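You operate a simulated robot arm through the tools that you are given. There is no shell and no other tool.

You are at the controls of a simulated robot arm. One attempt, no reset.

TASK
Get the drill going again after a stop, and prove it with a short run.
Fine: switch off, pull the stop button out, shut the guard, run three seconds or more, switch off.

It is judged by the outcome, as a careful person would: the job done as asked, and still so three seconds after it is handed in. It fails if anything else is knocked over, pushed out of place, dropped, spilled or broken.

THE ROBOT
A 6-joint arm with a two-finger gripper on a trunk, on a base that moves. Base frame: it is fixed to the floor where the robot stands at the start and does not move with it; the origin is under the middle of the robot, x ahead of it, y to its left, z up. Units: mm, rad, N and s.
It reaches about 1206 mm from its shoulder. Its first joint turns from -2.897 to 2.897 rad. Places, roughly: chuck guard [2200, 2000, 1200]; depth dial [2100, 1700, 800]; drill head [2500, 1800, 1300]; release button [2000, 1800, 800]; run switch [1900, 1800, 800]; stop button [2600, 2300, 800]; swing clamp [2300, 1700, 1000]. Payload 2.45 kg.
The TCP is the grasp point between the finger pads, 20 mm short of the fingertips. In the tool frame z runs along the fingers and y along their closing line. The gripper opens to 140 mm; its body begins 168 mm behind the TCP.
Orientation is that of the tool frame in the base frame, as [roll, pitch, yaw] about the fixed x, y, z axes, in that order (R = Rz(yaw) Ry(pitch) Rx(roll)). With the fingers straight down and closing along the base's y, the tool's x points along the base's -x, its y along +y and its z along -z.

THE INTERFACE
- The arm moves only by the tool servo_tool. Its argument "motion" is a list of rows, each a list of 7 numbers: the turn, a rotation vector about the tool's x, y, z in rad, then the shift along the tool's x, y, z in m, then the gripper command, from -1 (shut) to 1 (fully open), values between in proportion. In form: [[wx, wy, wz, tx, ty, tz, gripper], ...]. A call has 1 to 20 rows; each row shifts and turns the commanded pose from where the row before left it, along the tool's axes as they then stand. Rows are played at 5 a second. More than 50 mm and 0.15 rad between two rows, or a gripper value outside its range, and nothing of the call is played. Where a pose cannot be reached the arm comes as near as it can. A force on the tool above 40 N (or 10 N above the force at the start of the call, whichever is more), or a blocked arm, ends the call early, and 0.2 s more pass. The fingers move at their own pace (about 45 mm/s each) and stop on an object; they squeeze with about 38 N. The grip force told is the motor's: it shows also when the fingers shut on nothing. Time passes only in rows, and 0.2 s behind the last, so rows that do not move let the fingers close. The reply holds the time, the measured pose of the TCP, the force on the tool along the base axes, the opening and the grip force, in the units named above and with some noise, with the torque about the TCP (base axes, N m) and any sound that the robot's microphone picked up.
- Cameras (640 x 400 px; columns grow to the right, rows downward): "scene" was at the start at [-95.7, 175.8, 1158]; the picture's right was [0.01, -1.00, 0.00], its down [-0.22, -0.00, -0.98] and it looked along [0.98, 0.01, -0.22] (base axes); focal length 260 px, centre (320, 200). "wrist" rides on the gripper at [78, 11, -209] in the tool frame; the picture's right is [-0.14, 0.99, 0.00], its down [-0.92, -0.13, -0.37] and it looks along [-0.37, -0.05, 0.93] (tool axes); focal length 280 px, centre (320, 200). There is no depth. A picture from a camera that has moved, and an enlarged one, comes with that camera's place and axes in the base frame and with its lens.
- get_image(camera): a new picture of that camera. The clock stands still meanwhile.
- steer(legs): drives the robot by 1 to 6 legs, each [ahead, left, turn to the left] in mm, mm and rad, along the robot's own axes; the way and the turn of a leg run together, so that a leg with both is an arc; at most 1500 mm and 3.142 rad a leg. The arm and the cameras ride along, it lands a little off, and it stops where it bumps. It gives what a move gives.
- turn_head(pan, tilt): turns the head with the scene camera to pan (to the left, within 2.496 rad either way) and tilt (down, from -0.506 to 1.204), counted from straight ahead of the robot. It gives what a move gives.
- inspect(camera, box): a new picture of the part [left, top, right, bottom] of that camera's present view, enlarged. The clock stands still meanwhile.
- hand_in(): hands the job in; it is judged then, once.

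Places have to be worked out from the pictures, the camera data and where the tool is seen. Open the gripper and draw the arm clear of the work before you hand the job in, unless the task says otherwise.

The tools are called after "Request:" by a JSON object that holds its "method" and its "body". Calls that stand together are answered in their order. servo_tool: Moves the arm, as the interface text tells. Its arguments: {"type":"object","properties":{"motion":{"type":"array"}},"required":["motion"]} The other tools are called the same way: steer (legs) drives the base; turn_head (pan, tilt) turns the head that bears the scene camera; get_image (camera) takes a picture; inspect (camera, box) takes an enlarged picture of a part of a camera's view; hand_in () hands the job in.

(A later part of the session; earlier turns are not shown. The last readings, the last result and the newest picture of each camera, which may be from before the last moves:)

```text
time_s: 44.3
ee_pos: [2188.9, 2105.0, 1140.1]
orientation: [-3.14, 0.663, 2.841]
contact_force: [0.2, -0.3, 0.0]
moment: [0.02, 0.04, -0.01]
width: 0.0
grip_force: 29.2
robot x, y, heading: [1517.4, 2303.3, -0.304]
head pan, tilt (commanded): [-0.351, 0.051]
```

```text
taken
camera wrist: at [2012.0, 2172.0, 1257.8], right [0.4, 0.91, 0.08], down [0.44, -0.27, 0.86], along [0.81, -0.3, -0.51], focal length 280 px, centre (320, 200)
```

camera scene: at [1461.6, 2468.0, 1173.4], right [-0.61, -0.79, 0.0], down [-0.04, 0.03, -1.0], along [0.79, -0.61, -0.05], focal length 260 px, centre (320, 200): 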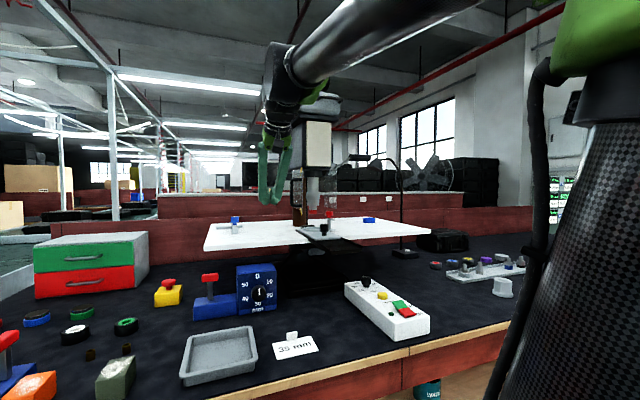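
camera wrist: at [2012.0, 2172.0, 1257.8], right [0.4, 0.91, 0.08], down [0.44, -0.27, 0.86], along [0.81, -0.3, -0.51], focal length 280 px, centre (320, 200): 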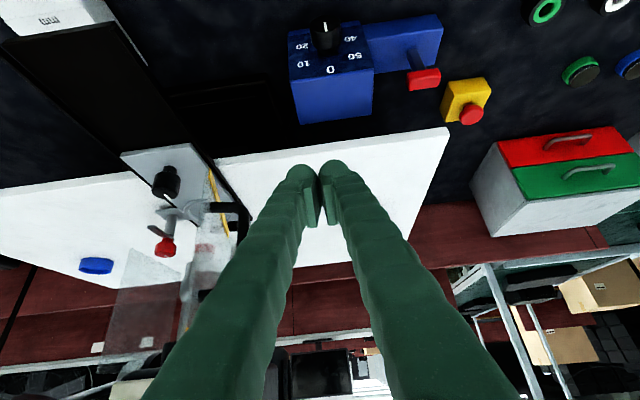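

The tool tilts as intended with clearance. I finish the tilt to horizontal.

Request:
{"method": "servo_tool", "body": {"motion": [[0, -0.13, 0, 0, 0, 0, -1], [0, -0.13, 0, 0, 0, 0, -1], [0, -0.13, 0, 0, 0, 0, -1], [0, -0.13, 0, 0, 0, 0, -1], [0, -0.13, 0, 0, 0, 0, -1], [0, -0.13, 0, 0, 0, 0, -1], [0, -0.125, 0, 0, 0, 0, -1], [0, 0, 0, 0, 0, 0, -1]]}}

Request:
{"method": "get_image", "body": {"camera": "scene"}}

Request:
{"method": "get_image", "body": {"camera": "wrist"}}

```text
time_s: 46.1
ee_pos: [2190.6, 2103.6, 1140.9]
orientation: [3.139, 1.522, 2.827]
contact_force: [-0.4, 0.3, 0.2]
moment: [0.0, -0.02, -0.01]
width: 0.2
grip_force: 29.4
robot x, y, heading: [1520.1, 2303.0, -0.302]
head pan, tilt (commanded): [-0.351, 0.051]
```

```text
taken
camera scene: at [1461.5, 2468.0, 1173.4], right [-0.61, -0.79, 0.0], down [-0.04, 0.03, -1.0], along [0.79, -0.61, -0.05], focal length 260 px, centre (320, 200)
```

scene: 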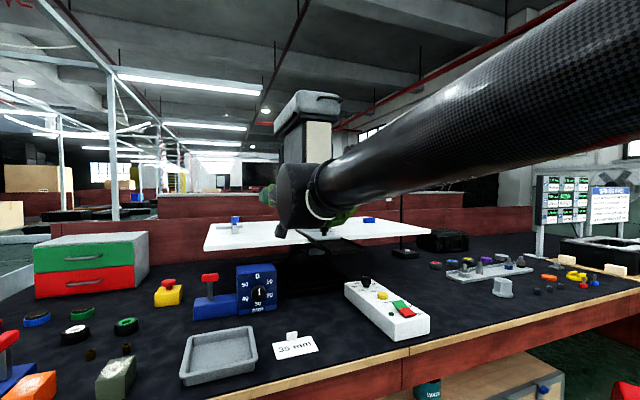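

```text
taken
camera wrist: at [1990.6, 2178.3, 1073.3], right [0.31, 0.94, 0.14], down [-0.35, -0.02, 0.94], along [0.89, -0.34, 0.32], focal length 280 px, centre (320, 200)
```

wrist: 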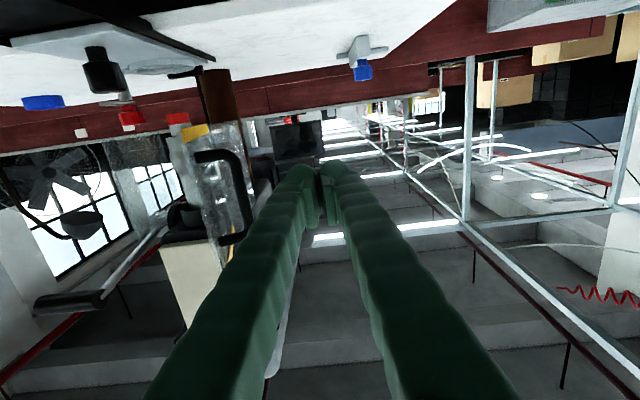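

The tool now points forward at z≈1141; the handle appears at (243,195) in the wrist view against a predicted (249,193), so my door geometry holds. I advance 100 mm on the left side of the door.

Request:
{"method": "servo_tool", "body": {"motion": [[0, -0.048, 0, 0, 0, 0, -1], [0, 0, 0, 0, 0, 0.025, -1], [0, 0, 0, 0, 0, 0.025, -1], [0, 0, 0, 0, 0, 0.025, -1], [0, 0, 0, 0, 0, 0.025, -1], [0, 0, 0, 0, 0, 0, -1]]}}

Request:
{"method": "get_image", "body": {"camera": "wrist"}}

Request:
{"method": "get_image", "body": {"camera": "scene"}}

```text
time_s: 47.5
ee_pos: [2273.8, 2095.7, 1139.9]
orientation: [3.108, 1.564, 2.845]
contact_force: [-0.4, 0.5, 0.0]
moment: [-0.01, 0.01, -0.02]
width: 0.0
grip_force: 29.1
out of reach, approached as far as the arm can: row 1, 2
robot x, y, heading: [1516.3, 2297.9, -0.308]
head pan, tilt (commanded): [-0.351, 0.051]
```

```text
taken
camera wrist: at [2075.0, 2160.6, 1063.1], right [0.26, 0.96, 0.14], down [-0.38, -0.03, 0.92], along [0.89, -0.29, 0.36], focal length 280 px, centre (320, 200)
```

wrist: 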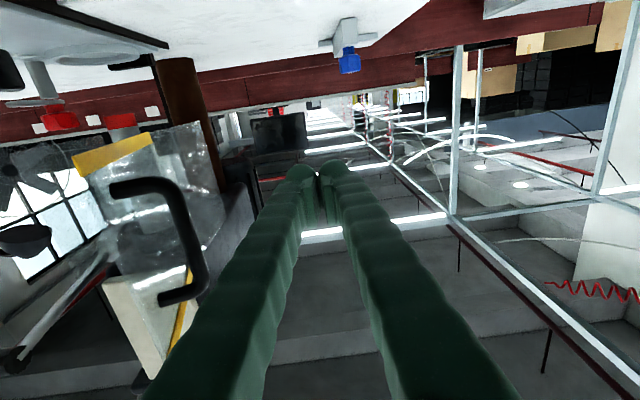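

```text
taken
camera scene: at [1461.5, 2468.0, 1173.4], right [-0.61, -0.79, 0.0], down [-0.04, 0.03, -1.0], along [0.79, -0.61, -0.05], focal length 260 px, centre (320, 200)
```

scene: 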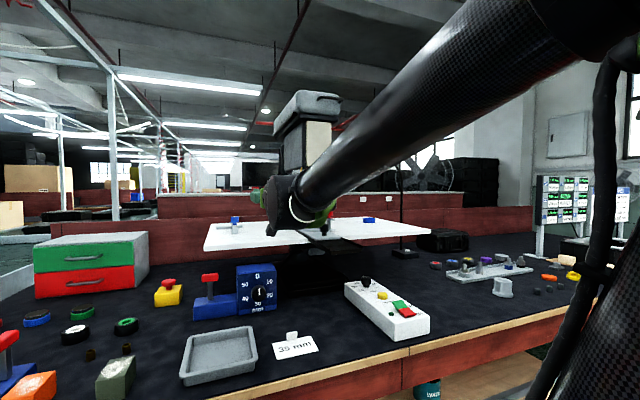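

The arm ended slightly left of plan (TCP about 163 mm left and 100 mm in front of the hinge) but the handle location checks out again at (2231,2002). I advance 20 mm more and move 45 mm to the right, stopping just short of the handle.

Request:
{"method": "servo_tool", "body": {"motion": [[0, 0, 0, 0, 0, 0.02, -1], [0, 0, 0, 0, -0.015, 0, -1], [0, 0, 0, 0, -0.015, 0, -1], [0, 0, 0, 0, -0.015, 0, -1], [0, 0, 0, 0, 0, 0, -1]]}}

Request:
{"method": "get_image", "body": {"camera": "wrist"}}

```text
time_s: 48.7
ee_pos: [2287.5, 2063.9, 1135.9]
orientation: [3.128, 1.563, 2.866]
contact_force: [-0.2, -0.2, 1.0]
moment: [-0.02, 0.0, 0.02]
width: 0.0
grip_force: 29.3
out of reach, approached as far as the arm can: row 2, 3
robot x, y, heading: [1518.3, 2298.6, -0.305]
head pan, tilt (commanded): [-0.351, 0.051]
```

```text
taken
camera wrist: at [2088.4, 2128.0, 1058.8], right [0.26, 0.96, 0.14], down [-0.38, -0.03, 0.92], along [0.89, -0.29, 0.36], focal length 280 px, centre (320, 200)
```

wrist: 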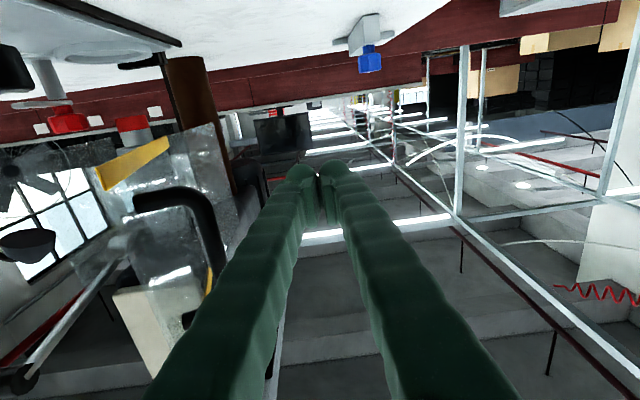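

The solver reports it is at an inner reach limit (arm too folded). I back the base off 180 mm so the arm can work more extended, with the tool still in free air left of the door.

Request:
{"method": "steer", "body": {"legs": [[-180, 0, 0]]}}

Request:
{"method": "servo_tool", "body": {"motion": [[0, 0, 0, 0, 0, 0.03, -1], [0, 0, 0, 0, 0, 0.03, -1], [0, 0, 0, 0, 0, 0.03, -1], [0, 0, 0, 0, 0, 0, -1]]}}

Request:
{"method": "get_image", "body": {"camera": "scene"}}

Request:
{"method": "get_image", "body": {"camera": "wrist"}}

```text
time_s: 50.2
ee_pos: [2115.4, 2118.2, 1134.3]
orientation: [3.12, 1.563, 2.861]
contact_force: [-0.8, 0.5, 0.2]
moment: [0.0, -0.02, 0.0]
width: 0.0
grip_force: 29.0
robot x, y, heading: [1347.2, 2354.2, -0.299]
head pan, tilt (commanded): [-0.351, 0.051]
```

```text
time_s: 51.2
ee_pos: [2202.1, 2093.5, 1135.0]
orientation: [3.135, 1.563, 2.87]
contact_force: [0.1, 0.4, 0.1]
moment: [-0.01, 0.01, -0.02]
width: 0.1
grip_force: 29.6
robot x, y, heading: [1347.3, 2353.1, -0.303]
head pan, tilt (commanded): [-0.351, 0.051]
```

```text
taken
camera scene: at [1290.4, 2521.5, 1173.4], right [-0.61, -0.79, 0.0], down [-0.04, 0.03, -1.0], along [0.79, -0.61, -0.05], focal length 260 px, centre (320, 200)
```

scene: 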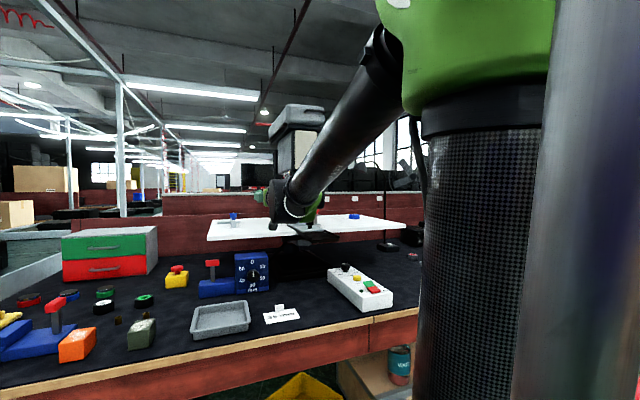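

```text
taken
camera wrist: at [2002.6, 2158.3, 1058.7], right [0.26, 0.96, 0.14], down [-0.38, -0.03, 0.92], along [0.89, -0.29, 0.36], focal length 280 px, centre (320, 200)
```

wrist: 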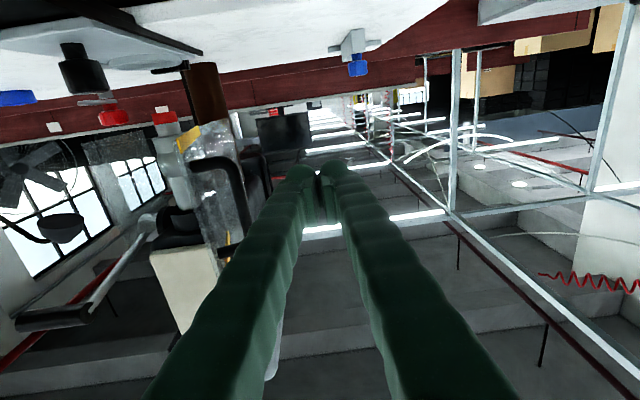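

Reach is fine now. I correct the heading by 0.04 rad, advance to put the tips past the handle, and then sweep right slowly to pick up the handle.

Request:
{"method": "servo_tool", "body": {"motion": [[0.04, 0, 0, 0, 0, 0, -1], [0, 0, 0, 0, 0, 0.029, -1], [0, 0, 0, 0, 0, 0.029, -1], [0, 0, 0, 0, 0, 0.029, -1], [0, 0, 0, 0, -0.012, 0, -1], [0, 0, 0, 0, -0.012, 0, -1], [0, 0, 0, 0, 0, 0, -1]]}}

Request:
{"method": "get_image", "body": {"camera": "wrist"}}

```text
time_s: 52.8
ee_pos: [2282.7, 2060.3, 1131.3]
orientation: [-3.116, 1.562, 2.86]
contact_force: [0.2, -0.5, 0.0]
moment: [-0.03, -0.03, 0.0]
width: 0.2
grip_force: 29.5
out of reach, approached as far as the arm can: row 5, 6
robot x, y, heading: [1343.1, 2352.6, -0.306]
head pan, tilt (commanded): [-0.351, 0.051]
```

```text
taken
camera wrist: at [2087.2, 2132.9, 1055.9], right [0.3, 0.94, 0.14], down [-0.38, -0.01, 0.92], along [0.87, -0.33, 0.36], focal length 280 px, centre (320, 200)
```

wrist: 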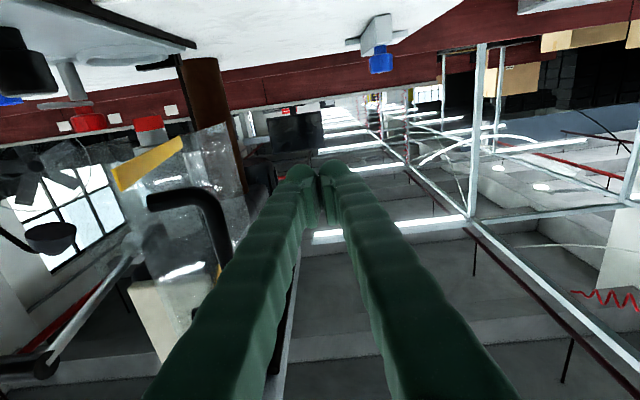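

Moving right is blocked by a wrist limit rather than reach, since the TCP is straight ahead of the shoulder. I retreat, shift the arm 300 mm left relative to the robot, then drive the base 300 mm right so the sweep happens in a comfortable zone.

Request:
{"method": "servo_tool", "body": {"motion": [[0, 0, 0, 0, 0, -0.04, -1], [0, 0, 0, 0, 0, -0.04, -1], [0, 0, 0, 0, 0, -0.04, -1], [0, 0, 0, 0, 0, -0.04, -1], [0, 0, 0, 0, 0.04, 0, -1], [0, 0, 0, 0, 0.04, 0, -1], [0, 0, 0, 0, 0.04, 0, -1], [0, 0, 0, 0, 0.04, 0, -1], [0, 0, 0, 0, 0.04, 0, -1], [0, 0, 0, 0, 0.04, 0, -1], [0, 0, 0, 0, 0.04, 0, -1], [0, 0, 0, 0, 0.04, 0, -1], [0, 0, 0, 0, 0, 0, -1]]}}

Request:
{"method": "get_image", "body": {"camera": "scene"}}

```text
time_s: 55.6
ee_pos: [2229.0, 2412.7, 1136.9]
orientation: [-3.11, 1.565, 2.872]
contact_force: [-0.6, -1.1, -0.3]
moment: [0.03, 0.02, 0.02]
width: 0.0
grip_force: 28.7
robot x, y, heading: [1347.9, 2358.5, -0.305]
head pan, tilt (commanded): [-0.351, 0.051]
```

```text
taken
camera scene: at [1290.4, 2521.5, 1173.4], right [-0.61, -0.79, 0.0], down [-0.04, 0.03, -1.0], along [0.79, -0.61, -0.05], focal length 260 px, centre (320, 200)
```

scene: 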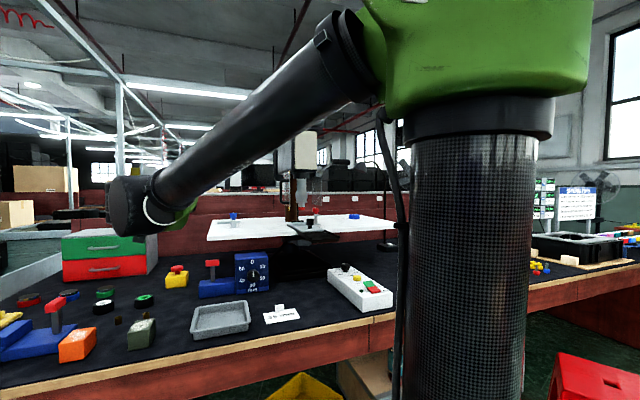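

The arm is clear with no reach complaint. I drive the base 330 mm right; the tool stays in front of and left of the door's free edge.

Request:
{"method": "steer", "body": {"legs": [[0, -330, 0]]}}

Request:
{"method": "get_image", "body": {"camera": "wrist"}}

Request:
{"method": "get_image", "body": {"camera": "scene"}}

```text
time_s: 57.8
ee_pos: [2129.4, 2088.8, 1136.2]
orientation: [-3.113, 1.564, 2.862]
contact_force: [0.1, -0.5, 0.0]
moment: [0.02, 0.04, -0.02]
width: 0.1
grip_force: 29.3
robot x, y, heading: [1243.3, 2038.7, -0.306]
head pan, tilt (commanded): [-0.351, 0.051]
```

```text
taken
camera wrist: at [1933.0, 2162.2, 1060.4], right [0.3, 0.94, 0.14], down [-0.38, -0.01, 0.92], along [0.87, -0.33, 0.36], focal length 280 px, centre (320, 200)
```

wrist: 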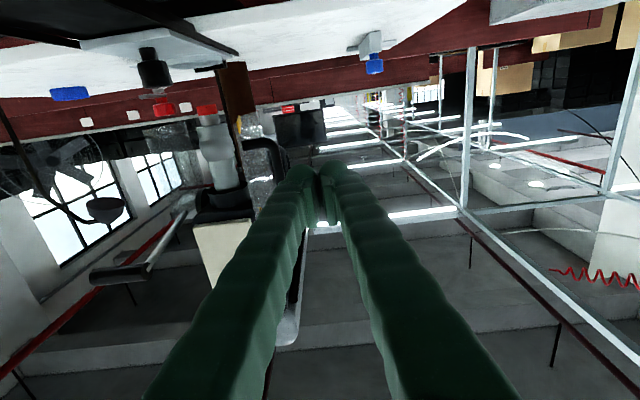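

```text
taken
camera scene: at [1190.5, 2201.9, 1173.4], right [-0.61, -0.79, 0.0], down [-0.04, 0.03, -1.0], along [0.79, -0.61, -0.05], focal length 260 px, centre (320, 200)
```

scene: 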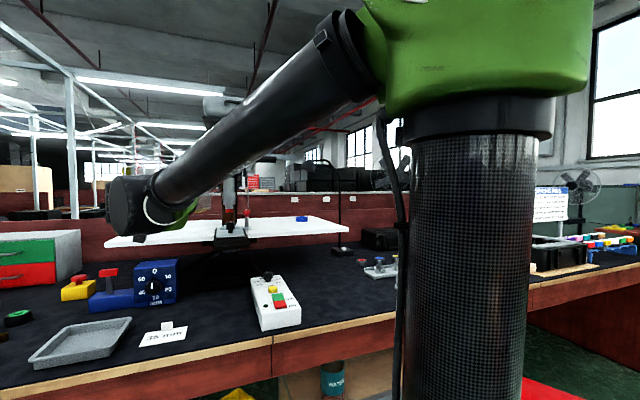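

The TCP is 236 mm in front of and 113 mm left of the hinge. I shift 20 mm left and advance 156 mm alongside the door.

Request:
{"method": "servo_tool", "body": {"motion": [[0, 0, 0, 0, 0.02, 0, -1], [0, 0, 0, 0, 0, 0.039, -1], [0, 0, 0, 0, 0, 0.039, -1], [0, 0, 0, 0, 0, 0.039, -1], [0, 0, 0, 0, 0, 0.039, -1], [0, 0, 0, 0, -0.01, 0, -1], [0, 0, 0, 0, 0, 0, -1]]}}

Request:
{"method": "get_image", "body": {"camera": "wrist"}}

Request:
{"method": "get_image", "body": {"camera": "scene"}}

```text
time_s: 59.4
ee_pos: [2279.7, 2051.1, 1135.4]
orientation: [-3.117, 1.564, 2.857]
contact_force: [0.8, 0.8, 0.7]
moment: [-0.03, -0.02, -0.04]
width: 0.1
grip_force: 29.8
robot x, y, heading: [1243.7, 2032.0, -0.31]
head pan, tilt (commanded): [-0.351, 0.051]
```

```text
taken
camera wrist: at [2083.9, 2124.2, 1059.3], right [0.3, 0.94, 0.14], down [-0.38, -0.01, 0.92], along [0.87, -0.33, 0.36], focal length 280 px, centre (320, 200)
```

wrist: 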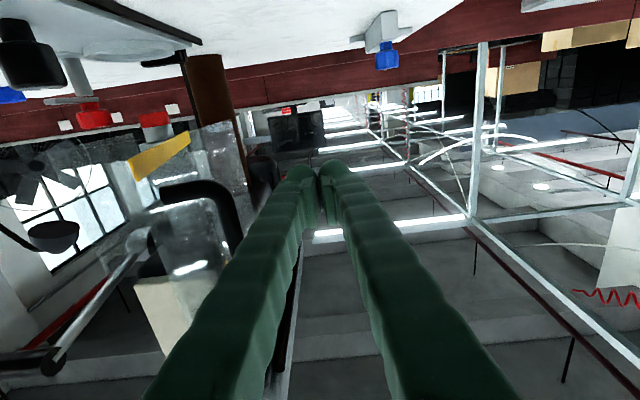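

```text
taken
camera scene: at [1190.5, 2201.9, 1173.4], right [-0.61, -0.79, 0.0], down [-0.04, 0.03, -1.0], along [0.79, -0.61, -0.05], focal length 260 px, centre (320, 200)
```

scene: 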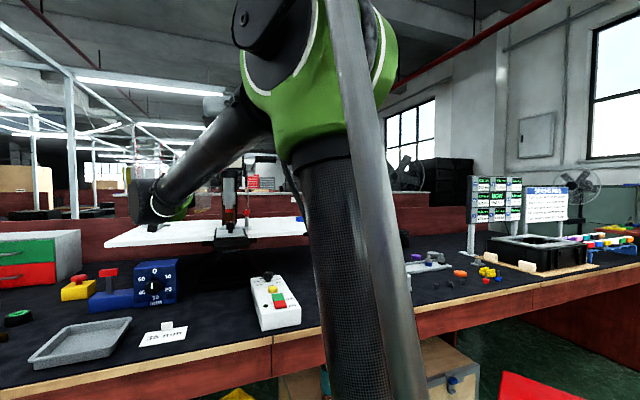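

Positioned with the tips past the handle (TCP 81 mm in front of, 122 mm left of the hinge). I sweep right 60 mm to push the handle.

Request:
{"method": "servo_tool", "body": {"motion": [[0, 0, 0, 0, -0.01, 0, -1], [0, 0, 0, 0, -0.01, 0, -1], [0, 0, 0, 0, -0.01, 0, -1], [0, 0, 0, 0, -0.01, 0, -1], [0, 0, 0, 0, -0.01, 0, -1], [0, 0, 0, 0, -0.01, 0, -1]]}}

Request:
{"method": "get_image", "body": {"camera": "wrist"}}

```text
time_s: 60.8
ee_pos: [2263.2, 1994.0, 1135.3]
orientation: [-3.117, 1.564, 2.857]
contact_force: [0.9, -0.3, -0.1]
moment: [-0.01, 0.01, -0.01]
width: 0.0
grip_force: 29.1
robot x, y, heading: [1245.6, 2035.4, -0.308]
head pan, tilt (commanded): [-0.351, 0.051]
```

```text
taken
camera wrist: at [2066.7, 2066.9, 1059.7], right [0.3, 0.94, 0.14], down [-0.38, -0.01, 0.92], along [0.87, -0.33, 0.36], focal length 280 px, centre (320, 200)
```

wrist: 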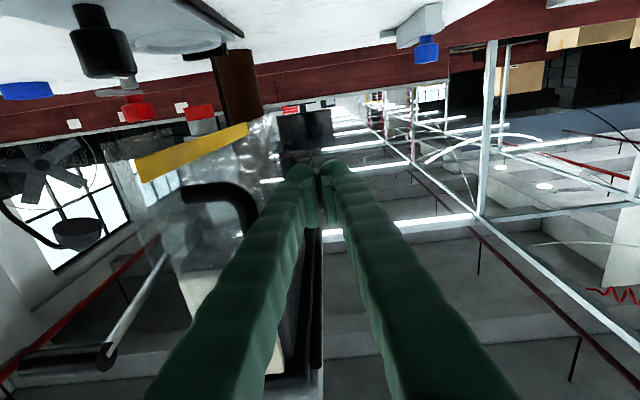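

The door is following the finger with almost no force. I keep sweeping right.

Request:
{"method": "servo_tool", "body": {"motion": [[0, 0, 0, 0, -0.01, 0, -1], [0, 0, 0, 0, -0.01, 0, -1], [0, 0, 0, 0, -0.01, 0, -1], [0, 0, 0, 0, -0.01, 0, -1], [0, 0, 0, 0, -0.01, 0, -1], [0, 0, 0, 0, -0.01, 0, -1], [0, 0, 0, 0, -0.01, 0, -1]]}}

Request:
{"method": "get_image", "body": {"camera": "wrist"}}

Request:
{"method": "inspect", "body": {"camera": "scene", "box": [100, 80, 340, 260]}}

```text
time_s: 62.4
ee_pos: [2242.4, 1928.3, 1135.7]
orientation: [-3.116, 1.565, 2.86]
contact_force: [-0.5, -0.1, 0.0]
moment: [0.0, -0.04, 0.0]
width: 0.1
grip_force: 29.6
robot x, y, heading: [1245.0, 2037.8, -0.307]
head pan, tilt (commanded): [-0.351, 0.051]
```

```text
taken
camera wrist: at [2045.7, 2000.6, 1059.1], right [0.3, 0.94, 0.14], down [-0.38, -0.01, 0.92], along [0.87, -0.33, 0.36], focal length 280 px, centre (320, 200)
```

wrist: 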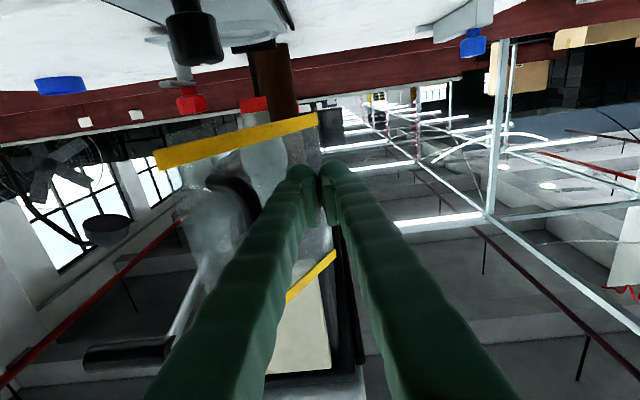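

```text
2.22 times, centred on (220, 170) of scene
camera zoom: at [1190.5, 2201.9, 1173.4], right [-0.61, -0.79, 0.0], down [-0.04, 0.03, -1.0], along [0.79, -0.61, -0.05], focal length 577 px, centre (542, 267)
```

zoom: 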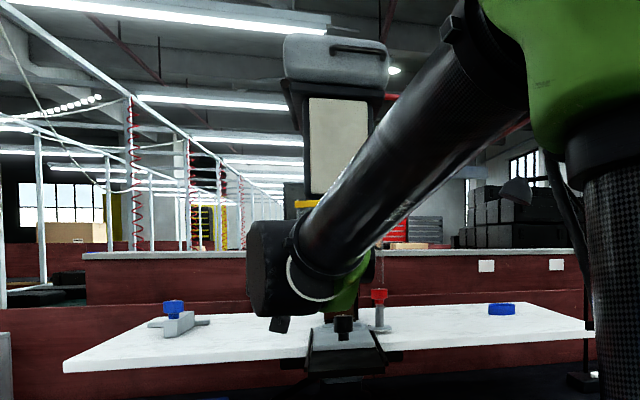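

The door is now past halfway (about 55° from shut). I sweep 40 mm further right, then I'll push it home from the front.

Request:
{"method": "servo_tool", "body": {"motion": [[0, 0, 0, 0, -0.01, 0, -1], [0, 0, 0, 0, -0.01, 0, -1], [0, 0, 0, 0, -0.01, 0, -1], [0, 0, 0, 0, -0.01, 0, -1], [0, 0, 0, 0, 0, 0, -1]]}}

Request:
{"method": "get_image", "body": {"camera": "wrist"}}

```text
time_s: 63.6
ee_pos: [2229.5, 1889.3, 1134.4]
orientation: [-3.106, 1.563, 2.87]
contact_force: [0.1, -0.7, 0.5]
moment: [0.0, 0.0, -0.01]
width: 0.1
grip_force: 29.1
robot x, y, heading: [1245.0, 2032.3, -0.307]
head pan, tilt (commanded): [-0.351, 0.051]
```

```text
taken
camera wrist: at [2032.3, 1961.9, 1059.2], right [0.3, 0.94, 0.14], down [-0.38, -0.01, 0.92], along [0.87, -0.33, 0.36], focal length 280 px, centre (320, 200)
```

wrist: 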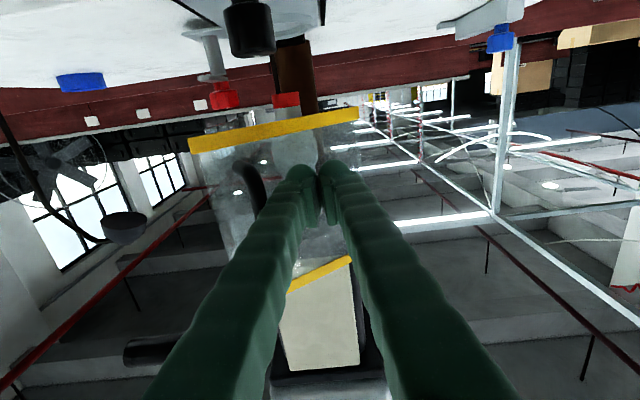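

The door is about 40° from shut. I retreat 75 mm, shift 48 mm right so that the tips are squarely in front of the handle.

Request:
{"method": "servo_tool", "body": {"motion": [[0, 0, 0, 0, 0.003, -0.025, -1], [0, 0, 0, 0, 0, -0.025, -1], [0, 0, 0, 0, 0, -0.03, -1], [0, 0, 0, 0, -0.025, 0, -1], [0, 0, 0, 0, -0.026, 0, -1], [0, 0, 0, 0, 0, 0, -1]]}}

Request:
{"method": "get_image", "body": {"camera": "wrist"}}

Request:
{"method": "get_image", "body": {"camera": "scene"}}

```text
time_s: 65.0
ee_pos: [2139.2, 1867.5, 1136.5]
orientation: [-3.105, 1.565, 2.874]
contact_force: [-0.3, 0.2, -0.5]
moment: [0.01, 0.0, 0.0]
width: 0.1
grip_force: 29.5
robot x, y, heading: [1241.7, 2035.2, -0.309]
head pan, tilt (commanded): [-0.351, 0.051]
```

```text
taken
camera wrist: at [1942.7, 1940.9, 1061.5], right [0.3, 0.94, 0.14], down [-0.38, -0.01, 0.92], along [0.87, -0.33, 0.36], focal length 280 px, centre (320, 200)
```

wrist: 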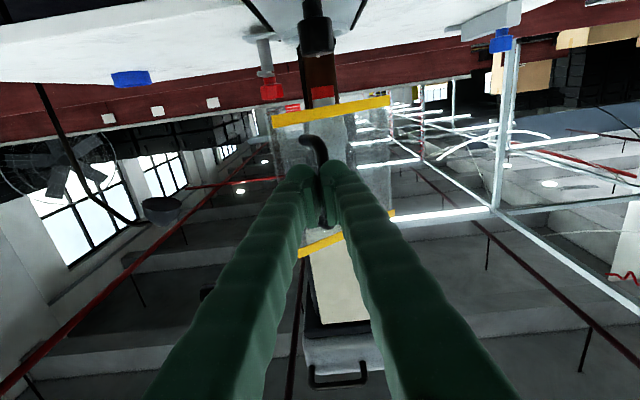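

```text
taken
camera scene: at [1190.5, 2201.8, 1173.4], right [-0.61, -0.79, 0.0], down [-0.04, 0.03, -1.0], along [0.79, -0.61, -0.05], focal length 260 px, centre (320, 200)
```

scene: 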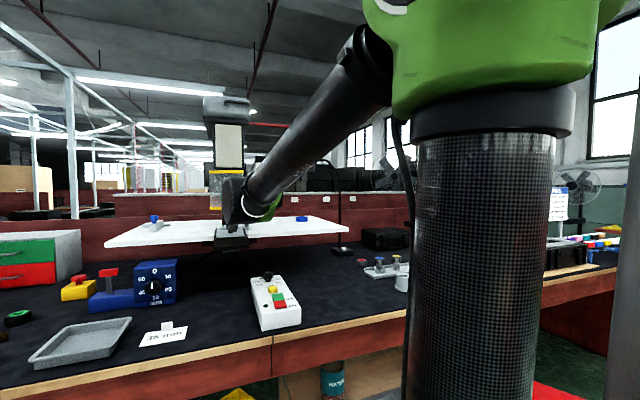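

The handle bar is right in front of the fingertips. I push forward 75 mm in small steps and look.

Request:
{"method": "servo_tool", "body": {"motion": [[0, 0, 0, 0, 0, 0.015, -1], [0, 0, 0, 0, 0, 0.01, -1], [0, 0, 0, 0, 0, 0.01, -1], [0, 0, 0, 0, 0, 0.01, -1], [0, 0, 0, 0, 0, 0.01, -1], [0, 0, 0, 0, 0, 0.01, -1], [0, 0, 0, 0, 0, 0.01, -1], [0, 0, 0, 0, 0, 0, -1]]}}

Request:
{"method": "get_image", "body": {"camera": "wrist"}}

```text
time_s: 66.8
ee_pos: [2210.8, 1843.4, 1135.8]
orientation: [-3.118, 1.564, 2.856]
contact_force: [-0.2, 0.1, -0.1]
moment: [0.03, 0.0, -0.02]
width: 0.2
grip_force: 29.7
robot x, y, heading: [1248.2, 2035.1, -0.31]
head pan, tilt (commanded): [-0.351, 0.051]
```

```text
taken
camera wrist: at [2014.7, 1917.1, 1059.2], right [0.3, 0.94, 0.14], down [-0.38, -0.01, 0.92], along [0.87, -0.33, 0.36], focal length 280 px, centre (320, 200)
```

wrist: 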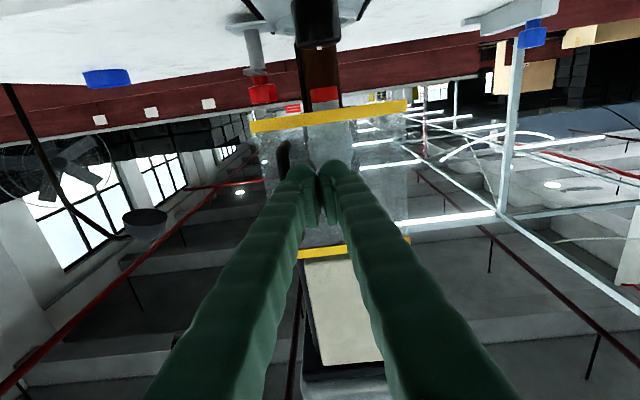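

The door is nearly shut (about 10° left) and the handle is at the right edge of my fingertip. I back off slightly, shift 22 mm right to centre on the handle, and push the rest.

Request:
{"method": "servo_tool", "body": {"motion": [[0, 0, 0, 0, 0, -0.015, -1], [0, 0, 0, 0, -0.022, 0, -1], [0, 0, 0, 0, 0, 0.012, -1], [0, 0, 0, 0, 0, 0.006, -1], [0, 0, 0, 0, 0, 0.006, -1], [0, 0, 0, 0, 0, 0.005, -1], [0, 0, 0, 0, 0, 0.005, -1], [0, 0, 0, 0, 0, 0, -1]]}}

Request:
{"method": "get_image", "body": {"camera": "wrist"}}

```text
time_s: 68.4
ee_pos: [2217.2, 1819.7, 1135.0]
orientation: [3.074, 1.564, 2.767]
contact_force: [-14.8, 2.9, 4.8]
moment: [0.01, 0.08, -0.16]
width: 0.1
grip_force: 29.2
robot x, y, heading: [1243.3, 2037.3, -0.306]
head pan, tilt (commanded): [-0.351, 0.051]
stopped in row 8: the force on the tool passed its limit at 48 N (the readings are from after the stop); the commanded pose is now the measured one
```

```text
taken
camera wrist: at [2021.4, 1892.6, 1059.1], right [0.3, 0.94, 0.14], down [-0.38, -0.01, 0.92], along [0.87, -0.33, 0.36], focal length 280 px, centre (320, 200)
```

wrist: 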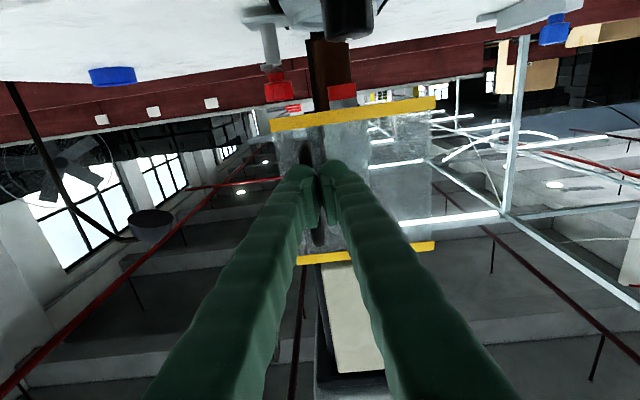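

The push ended firmly against a stop, and the door's lower edge lies where a shut door should appear. I release by backing away 160 mm and look whether it stays shut.

Request:
{"method": "servo_tool", "body": {"motion": [[0, 0, 0, 0, 0, -0.01, -1], [0, 0, 0, 0, 0, -0.03, -1], [0, 0, 0, 0, 0, -0.04, -1], [0, 0, 0, 0, 0, -0.04, -1], [0, 0, 0, 0, 0, -0.04, -1], [0, 0, 0, 0, 0, 0, -1]]}}

Request:
{"method": "get_image", "body": {"camera": "wrist"}}

Request:
{"method": "get_image", "body": {"camera": "scene"}}

```text
time_s: 69.8
ee_pos: [2066.1, 1868.6, 1137.1]
orientation: [3.126, 1.563, 2.818]
contact_force: [0.1, -0.7, 0.5]
moment: [0.02, 0.0, 0.03]
width: 0.0
grip_force: 30.0
robot x, y, heading: [1242.2, 2033.3, -0.308]
head pan, tilt (commanded): [-0.351, 0.051]
```

```text
taken
camera wrist: at [1871.0, 1941.7, 1061.1], right [0.3, 0.94, 0.14], down [-0.38, -0.01, 0.92], along [0.87, -0.33, 0.36], focal length 280 px, centre (320, 200)
```

wrist: 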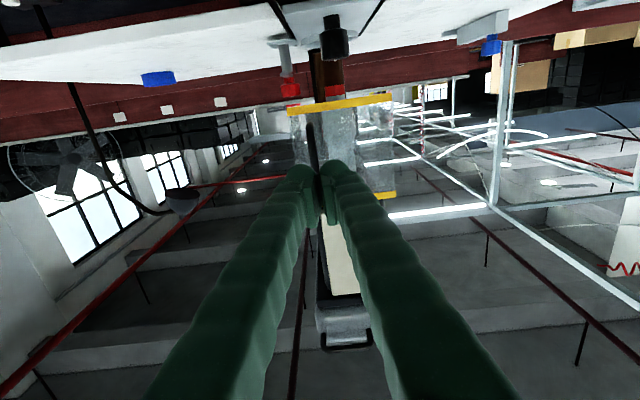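

```text
taken
camera scene: at [1190.0, 2201.9, 1173.4], right [-0.61, -0.79, 0.0], down [-0.04, 0.03, -1.0], along [0.79, -0.61, -0.05], focal length 260 px, centre (320, 200)
```

scene: 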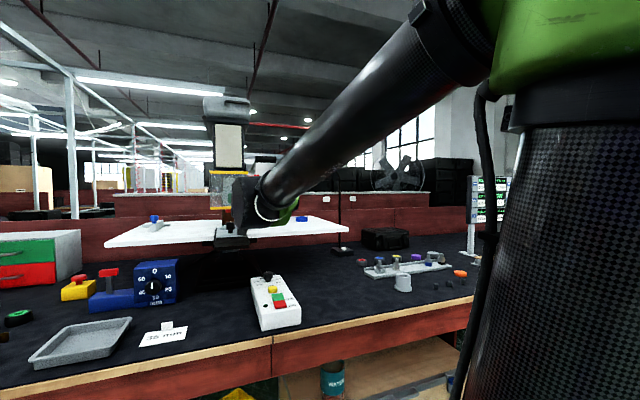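

I enlarge the guard in both views to check that it is fully shut.

Request:
{"method": "inspect", "body": {"camera": "scene", "box": [190, 90, 290, 250]}}

Request:
{"method": "inspect", "body": {"camera": "wrist", "box": [260, 60, 430, 230]}}

```text
2.50 times, centred on (240, 170) of scene
camera zoom: at [1190.0, 2201.9, 1173.4], right [-0.61, -0.79, 0.0], down [-0.04, 0.03, -1.0], along [0.79, -0.61, -0.05], focal length 649 px, centre (520, 275)
```

zoom: 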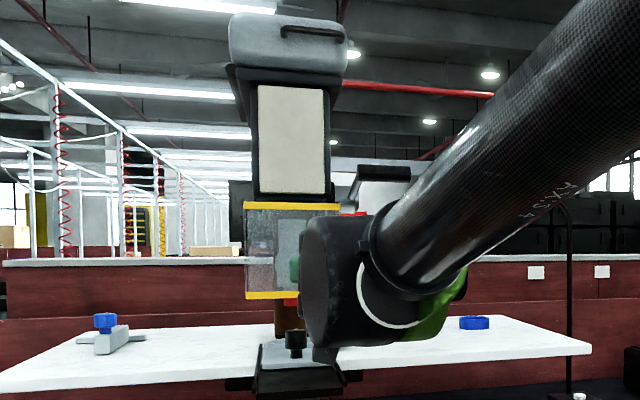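

```text
2.35 times, centred on (345, 145) of wrist
camera zoom: at [1871.0, 1941.7, 1061.1], right [0.3, 0.94, 0.14], down [-0.38, -0.01, 0.92], along [0.87, -0.33, 0.36], focal length 660 px, centre (261, 329)
```

zoom: 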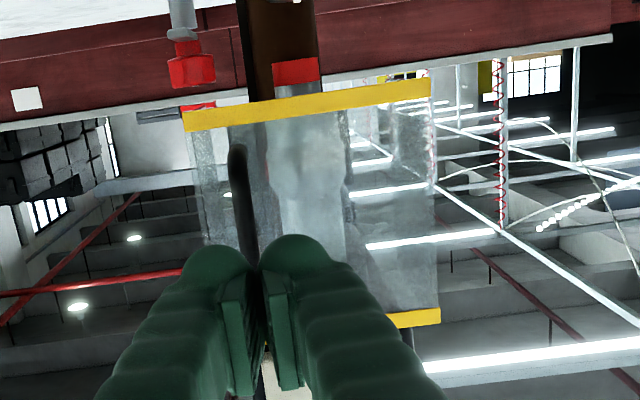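

The guard stands shut across the front of the chuck. I now bring the tool back to pointing down while retreating from the drill toward the control box.

Request:
{"method": "servo_tool", "body": {"motion": [[0, 0.14, 0, 0, 0, 0, -1], [0, 0.14, 0, 0, 0, 0, -1], [0, 0.14, 0, 0, 0, 0, -1], [0, 0.14, 0, 0, 0, 0, -1], [0, 0, 0, 0.023, 0, -0.0367, -1], [0, 0, 0, 0.023, 0, -0.0367, -1], [0, 0, 0, 0.023, 0, -0.0367, -1], [0, 0.14, 0, 0, 0, 0, -1], [0, 0.14, 0, 0, 0, 0, -1], [0, 0.145, 0, 0, 0, 0, -1], [0, 0.145, 0, 0, 0, 0, -1], [0, 0.145, 0, 0, 0, 0, -1], [0, 0.145, 0, 0, 0, 0, -1], [0, 0.144, 0, 0, 0, 0, -1], [0, 0, 0, 0, 0, 0, -1]]}}

Request:
{"method": "get_image", "body": {"camera": "scene"}}

Request:
{"method": "get_image", "body": {"camera": "wrist"}}

```text
time_s: 73.0
ee_pos: [1942.7, 1995.2, 1135.7]
orientation: [-2.89, 0.127, 2.782]
contact_force: [0.1, 0.2, -0.2]
moment: [0.0, 0.01, -0.05]
width: 0.4
grip_force: 29.4
out of reach, approached as far as the arm can: row 8, 9, 10, 11, 12, 13, 14
robot x, y, heading: [1246.0, 2034.3, -0.303]
head pan, tilt (commanded): [-0.351, 0.051]
```

```text
taken
camera scene: at [1189.9, 2202.0, 1173.4], right [-0.61, -0.79, 0.0], down [-0.04, 0.03, -1.0], along [0.79, -0.61, -0.05], focal length 260 px, centre (320, 200)
```

scene: 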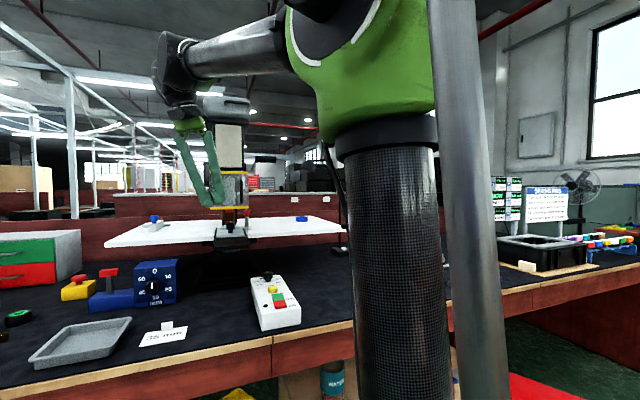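

```text
taken
camera wrist: at [1868.0, 2090.3, 1325.0], right [0.49, 0.84, -0.23], down [0.8, -0.33, 0.5], along [0.35, -0.43, -0.83], focal length 280 px, centre (320, 200)
```

wrist: 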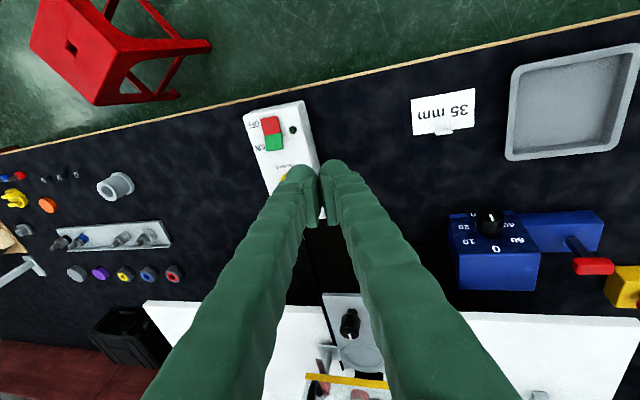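

The arm drifted at a joint limit on its right side (it can't turn far right of straight ahead); it's now at (1943,1995) with a slight tilt. I straighten the tool to point straight down here, then drive the base right so the switch lies in the arm's comfortable zone.

Request:
{"method": "servo_tool", "body": {"motion": [[-0.085, 0.04, -0.024, 0, 0, 0, -1], [-0.085, 0.04, -0.024, 0, 0, 0, -1], [-0.085, 0.04, -0.024, 0, 0, 0, -1], [0, 0, 0, 0, 0, 0, -1]]}}

Request:
{"method": "steer", "body": {"legs": [[0, -215, 0]]}}

Request:
{"method": "get_image", "body": {"camera": "wrist"}}

Request:
{"method": "get_image", "body": {"camera": "scene"}}

```text
time_s: 74.0
ee_pos: [1942.3, 1996.7, 1136.3]
orientation: [-2.885, 0.113, 2.842]
contact_force: [-0.4, 0.4, 0.4]
moment: [0.03, 0.02, -0.01]
width: 0.2
grip_force: 28.7
out of reach, approached as far as the arm can: row 1, 2, 3
robot x, y, heading: [1243.7, 2031.1, -0.304]
head pan, tilt (commanded): [-0.351, 0.051]
```

```text
time_s: 75.7
ee_pos: [1875.7, 1785.8, 1136.1]
orientation: [-2.885, 0.11, 2.839]
contact_force: [0.1, -0.3, 0.4]
moment: [0.01, 0.01, 0.02]
width: 0.0
grip_force: 29.6
robot x, y, heading: [1184.2, 1827.9, -0.309]
head pan, tilt (commanded): [-0.351, 0.051]
```

```text
taken
camera wrist: at [1800.5, 1876.9, 1326.4], right [0.44, 0.86, -0.24], down [0.82, -0.29, 0.49], along [0.35, -0.41, -0.84], focal length 280 px, centre (320, 200)
```

wrist: 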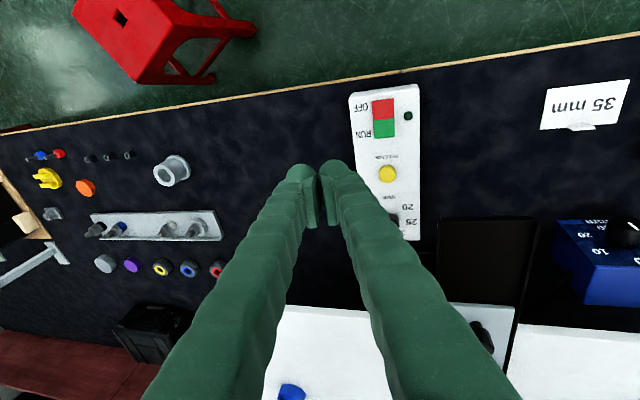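

```text
taken
camera scene: at [1124.6, 1995.1, 1173.4], right [-0.61, -0.79, 0.0], down [-0.04, 0.03, -1.0], along [0.79, -0.61, -0.05], focal length 260 px, centre (320, 200)
```

scene: 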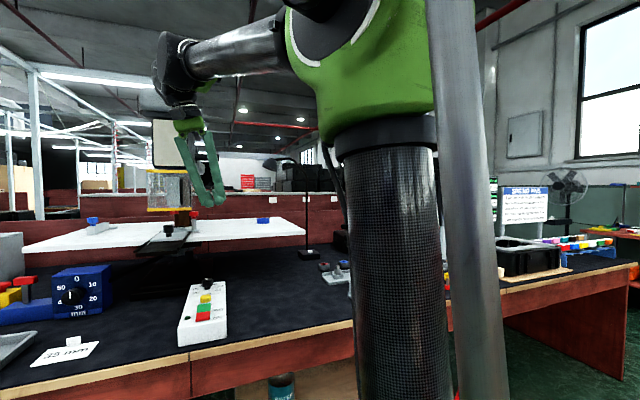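

Straightening was flagged out of reach at this height, though tool-down at z≈1030 worked before. I lower the TCP 90 mm in free air (only the control box is far below) and try straightening again.

Request:
{"method": "servo_tool", "body": {"motion": [[0, 0, 0, 0.0033, 0.0076, 0.0289, -1], [0, 0, 0, 0.0033, 0.0076, 0.0289, -1], [0, 0, 0, 0.0033, 0.0076, 0.0289, -1], [-0.08, 0.035, 0, 0, 0, 0, -1], [0, 0, 0, 0, 0, 0, -1]]}}

```text
time_s: 76.9
ee_pos: [1876.4, 1785.9, 1046.8]
orientation: [-2.882, 0.113, 2.838]
contact_force: [0.7, 0.4, -0.1]
moment: [0.0, 0.04, 0.03]
width: 0.0
grip_force: 29.1
out of reach, approached as far as the arm can: row 4
robot x, y, heading: [1179.2, 1829.3, -0.308]
head pan, tilt (commanded): [-0.351, 0.051]
```

Vertical motion is fine but the tilt (15° sideways) stays, evidently a wrist joint limit. That tilt is acceptable for pressing a rocker, so I'll allow for it. First I check the guard and stop button from here, and the control box.

Request:
{"method": "inspect", "body": {"camera": "scene", "box": [130, 100, 230, 230]}}

Request:
{"method": "inspect", "body": {"camera": "scene", "box": [0, 250, 120, 350]}}

Request:
{"method": "get_image", "body": {"camera": "wrist"}}

```text
3.08 times, centred on (180, 165) of scene
camera zoom: at [1124.6, 1995.1, 1173.4], right [-0.61, -0.79, 0.0], down [-0.04, 0.03, -1.0], along [0.79, -0.61, -0.05], focal length 799 px, centre (751, 308)
```

zoom: 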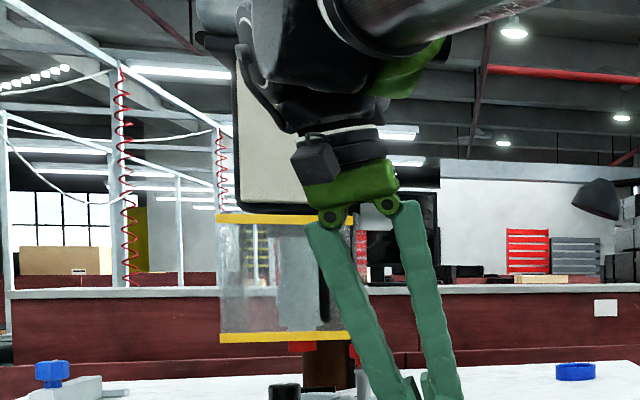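

```text
4.00 times, centred on (60, 300) of scene
camera zoom: at [1124.6, 1995.1, 1173.4], right [-0.61, -0.79, 0.0], down [-0.04, 0.03, -1.0], along [0.79, -0.61, -0.05], focal length 1038 px, centre (1360, -200)
```

zoom: 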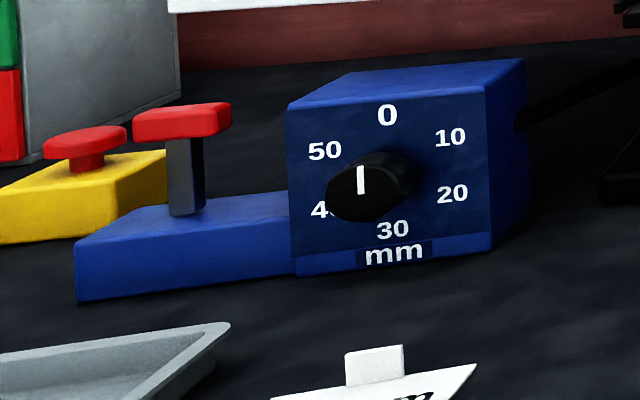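

```text
taken
camera wrist: at [1801.4, 1877.1, 1236.2], right [0.44, 0.86, -0.24], down [0.82, -0.29, 0.49], along [0.35, -0.41, -0.84], focal length 280 px, centre (320, 200)
```

wrist: 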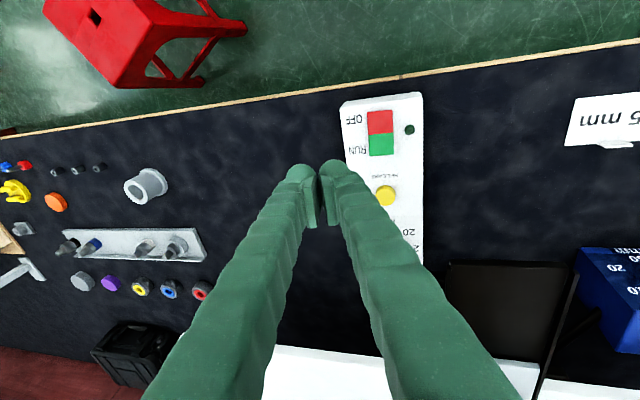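

The guard is closed with both yellow edges across the front, the stop button stands out, and the rocker is at OFF. With the tilt accounted for, I move so the (lower) left fingertip hangs over the green half near (1931,1805) and come down to hover.

Request:
{"method": "servo_tool", "body": {"motion": [[0, 0, 0, -0.0217, 0.0119, -0.0006, -1], [0, 0, 0, -0.0217, 0.0119, -0.0006, -1], [0, 0, 0, 0.0034, 0.00765, 0.0288, -1], [0, 0, 0, 0.0034, 0.00765, 0.0288, -1], [0, 0, 0, 0.0034, 0.00765, 0.0288, -1], [0, 0, 0, 0.0034, 0.00765, 0.0288, -1], [0, 0, 0, 0.0034, 0.00765, 0.0288, -1], [0, 0, 0, 0, 0, 0, -1]]}}

Request:
{"method": "get_image", "body": {"camera": "wrist"}}

Request:
{"method": "inspect", "body": {"camera": "scene", "box": [150, 240, 270, 350]}}

```text
time_s: 78.7
ee_pos: [1925.5, 1795.7, 896.6]
orientation: [-2.886, 0.112, 2.836]
contact_force: [0.8, 0.1, 0.1]
moment: [0.01, -0.01, 0.01]
width: 0.2
grip_force: 28.8
robot x, y, heading: [1181.8, 1826.0, -0.309]
head pan, tilt (commanded): [-0.351, 0.051]
```

```text
taken
camera wrist: at [1849.6, 1885.8, 1085.8], right [0.44, 0.86, -0.24], down [0.82, -0.29, 0.49], along [0.35, -0.41, -0.84], focal length 280 px, centre (320, 200)
```

wrist: 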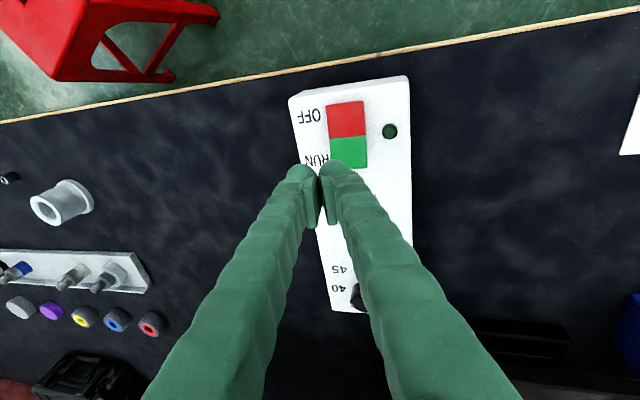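

```text
3.64 times, centred on (210, 295) of scene
camera zoom: at [1124.6, 1995.1, 1173.4], right [-0.61, -0.79, 0.0], down [-0.04, 0.03, -1.0], along [0.79, -0.61, -0.05], focal length 944 px, centre (720, -146)
```

zoom: 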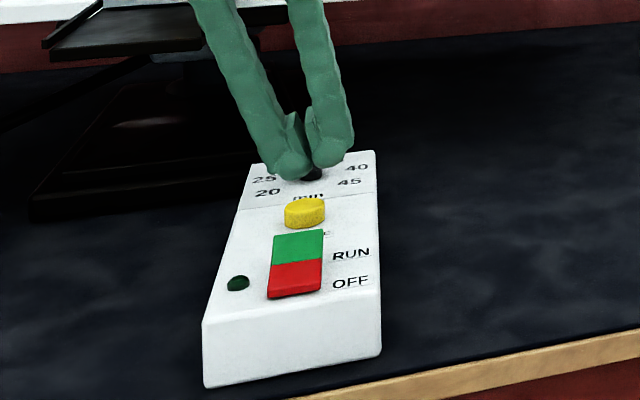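

The left fingertip is over the far part of the green half (predicted tip (1932,1807), green centre (1923,1807)). I press RUN slowly, then lift off a little and listen.

Request:
{"method": "servo_tool", "body": {"motion": [[0, 0, 0, 0.0034, 0.00765, 0.0288, -1], [0, 0, 0, 0.0017, 0.0038, 0.0144, -1], [0, 0, 0, 0.0006, 0.0013, 0.0048, -1], [0, 0, 0, 0.0005, 0.001, 0.0038, -1], [0, 0, 0, 0.0005, 0.001, 0.0038, -1], [0, 0, 0, 0.0005, 0.001, 0.0038, -1], [0, 0, 0, 0.0005, 0.001, 0.0038, -1], [0, 0, 0, 0.0005, 0.001, 0.0038, -1]]}}

Request:
{"method": "inspect", "body": {"camera": "scene", "box": [150, 240, 270, 350]}}

```text
time_s: 80.5
ee_pos: [1924.4, 1795.1, 830.7]
orientation: [-2.881, 0.114, 2.837]
contact_force: [-2.5, 2.1, 19.2]
moment: [0.23, 0.25, -0.04]
width: 0.0
grip_force: 29.3
robot x, y, heading: [1180.4, 1826.5, -0.308]
head pan, tilt (commanded): [-0.351, 0.051]
stopped in row 8: the force on the tool passed its limit at 51 N (the readings are from after the stop); the commanded pose is now the measured one
```

```text
3.64 times, centred on (210, 295) of scene
camera zoom: at [1123.9, 1995.2, 1173.3], right [-0.61, -0.79, 0.0], down [-0.04, 0.03, -1.0], along [0.79, -0.61, -0.05], focal length 944 px, centre (720, -146)
```

zoom: 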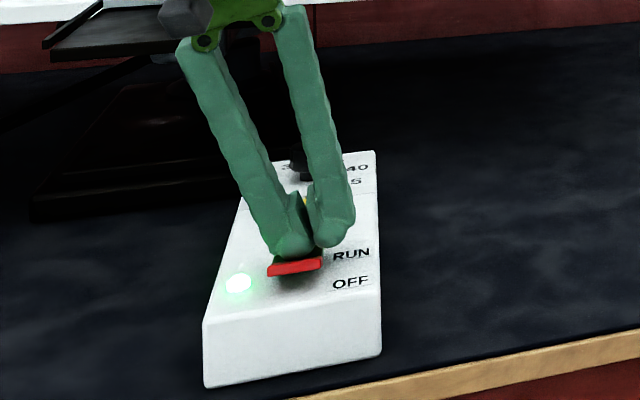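

The green lamp is lit and the rocker is at RUN: the drill is running. I lift off, move over the red half and let it run for more than three seconds, watching the readings.

Request:
{"method": "servo_tool", "body": {"motion": [[0, 0, 0, -0.0034, -0.00765, -0.0288, -1], [0, 0, 0, -0.0017, -0.0038, -0.0144, -1], [0, 0, 0, 0.0217, -0.0012, -0.0022, -1], [0, 0, 0, 0.0217, -0.0012, -0.0022, -1], [0, 0, 0, 0, 0, 0, -1], [0, 0, 0, 0, 0, 0, -1], [0, 0, 0, 0, 0, 0, -1], [0, 0, 0, 0, 0, 0, -1], [0, 0, 0, 0, 0, 0, -1], [0, 0, 0, 0, 0, 0, -1], [0, 0, 0, 0, 0, 0, -1], [0, 0, 0, 0, 0, 0, -1], [0, 0, 0, 0, 0, 0, -1], [0, 0, 0, 0, 0, 0, -1], [0, 0, 0, 0, 0, 0, -1], [0, 0, 0, 0, 0, 0, -1]]}}

Request:
{"method": "get_image", "body": {"camera": "scene"}}

Request:
{"method": "inspect", "body": {"camera": "scene", "box": [150, 240, 270, 350]}}

Request:
{"method": "get_image", "body": {"camera": "wrist"}}

```text
time_s: 83.9
ee_pos: [1884.0, 1808.6, 874.6]
orientation: [-2.88, 0.113, 2.838]
contact_force: [-0.1, 1.2, 0.4]
moment: [-0.01, -0.01, 0.01]
width: 0.0
grip_force: 29.5
robot x, y, heading: [1180.7, 1824.2, -0.315]
head pan, tilt (commanded): [-0.351, 0.051]
```

```text
taken
camera scene: at [1124.6, 1995.1, 1173.4], right [-0.61, -0.79, 0.0], down [-0.04, 0.03, -1.0], along [0.79, -0.61, -0.05], focal length 260 px, centre (320, 200)
```

scene: 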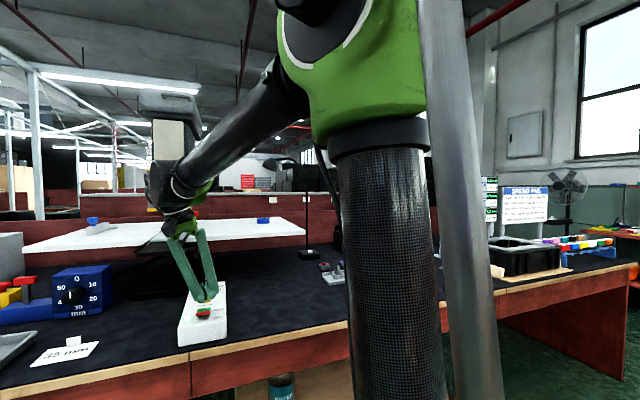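

```text
3.64 times, centred on (210, 295) of scene
camera zoom: at [1124.6, 1995.1, 1173.4], right [-0.61, -0.79, 0.0], down [-0.04, 0.03, -1.0], along [0.79, -0.61, -0.05], focal length 944 px, centre (720, -146)
```

zoom: 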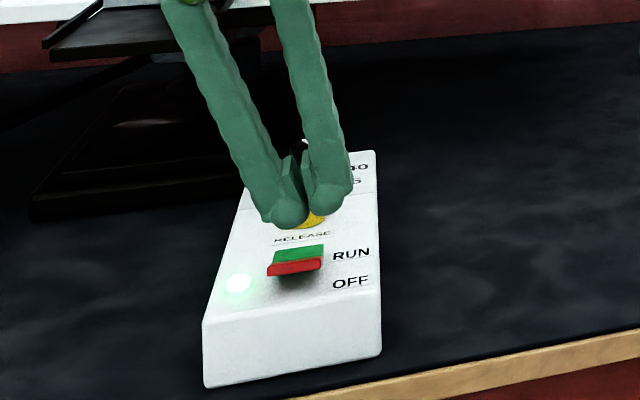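

```text
taken
camera wrist: at [1808.1, 1899.6, 1064.5], right [0.44, 0.86, -0.24], down [0.82, -0.29, 0.49], along [0.35, -0.41, -0.84], focal length 280 px, centre (320, 200)
```

wrist: 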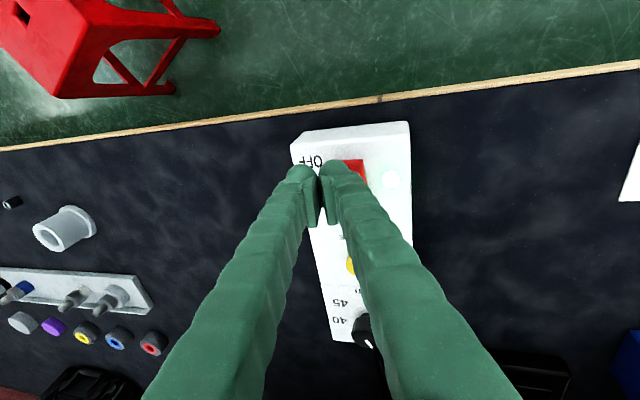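

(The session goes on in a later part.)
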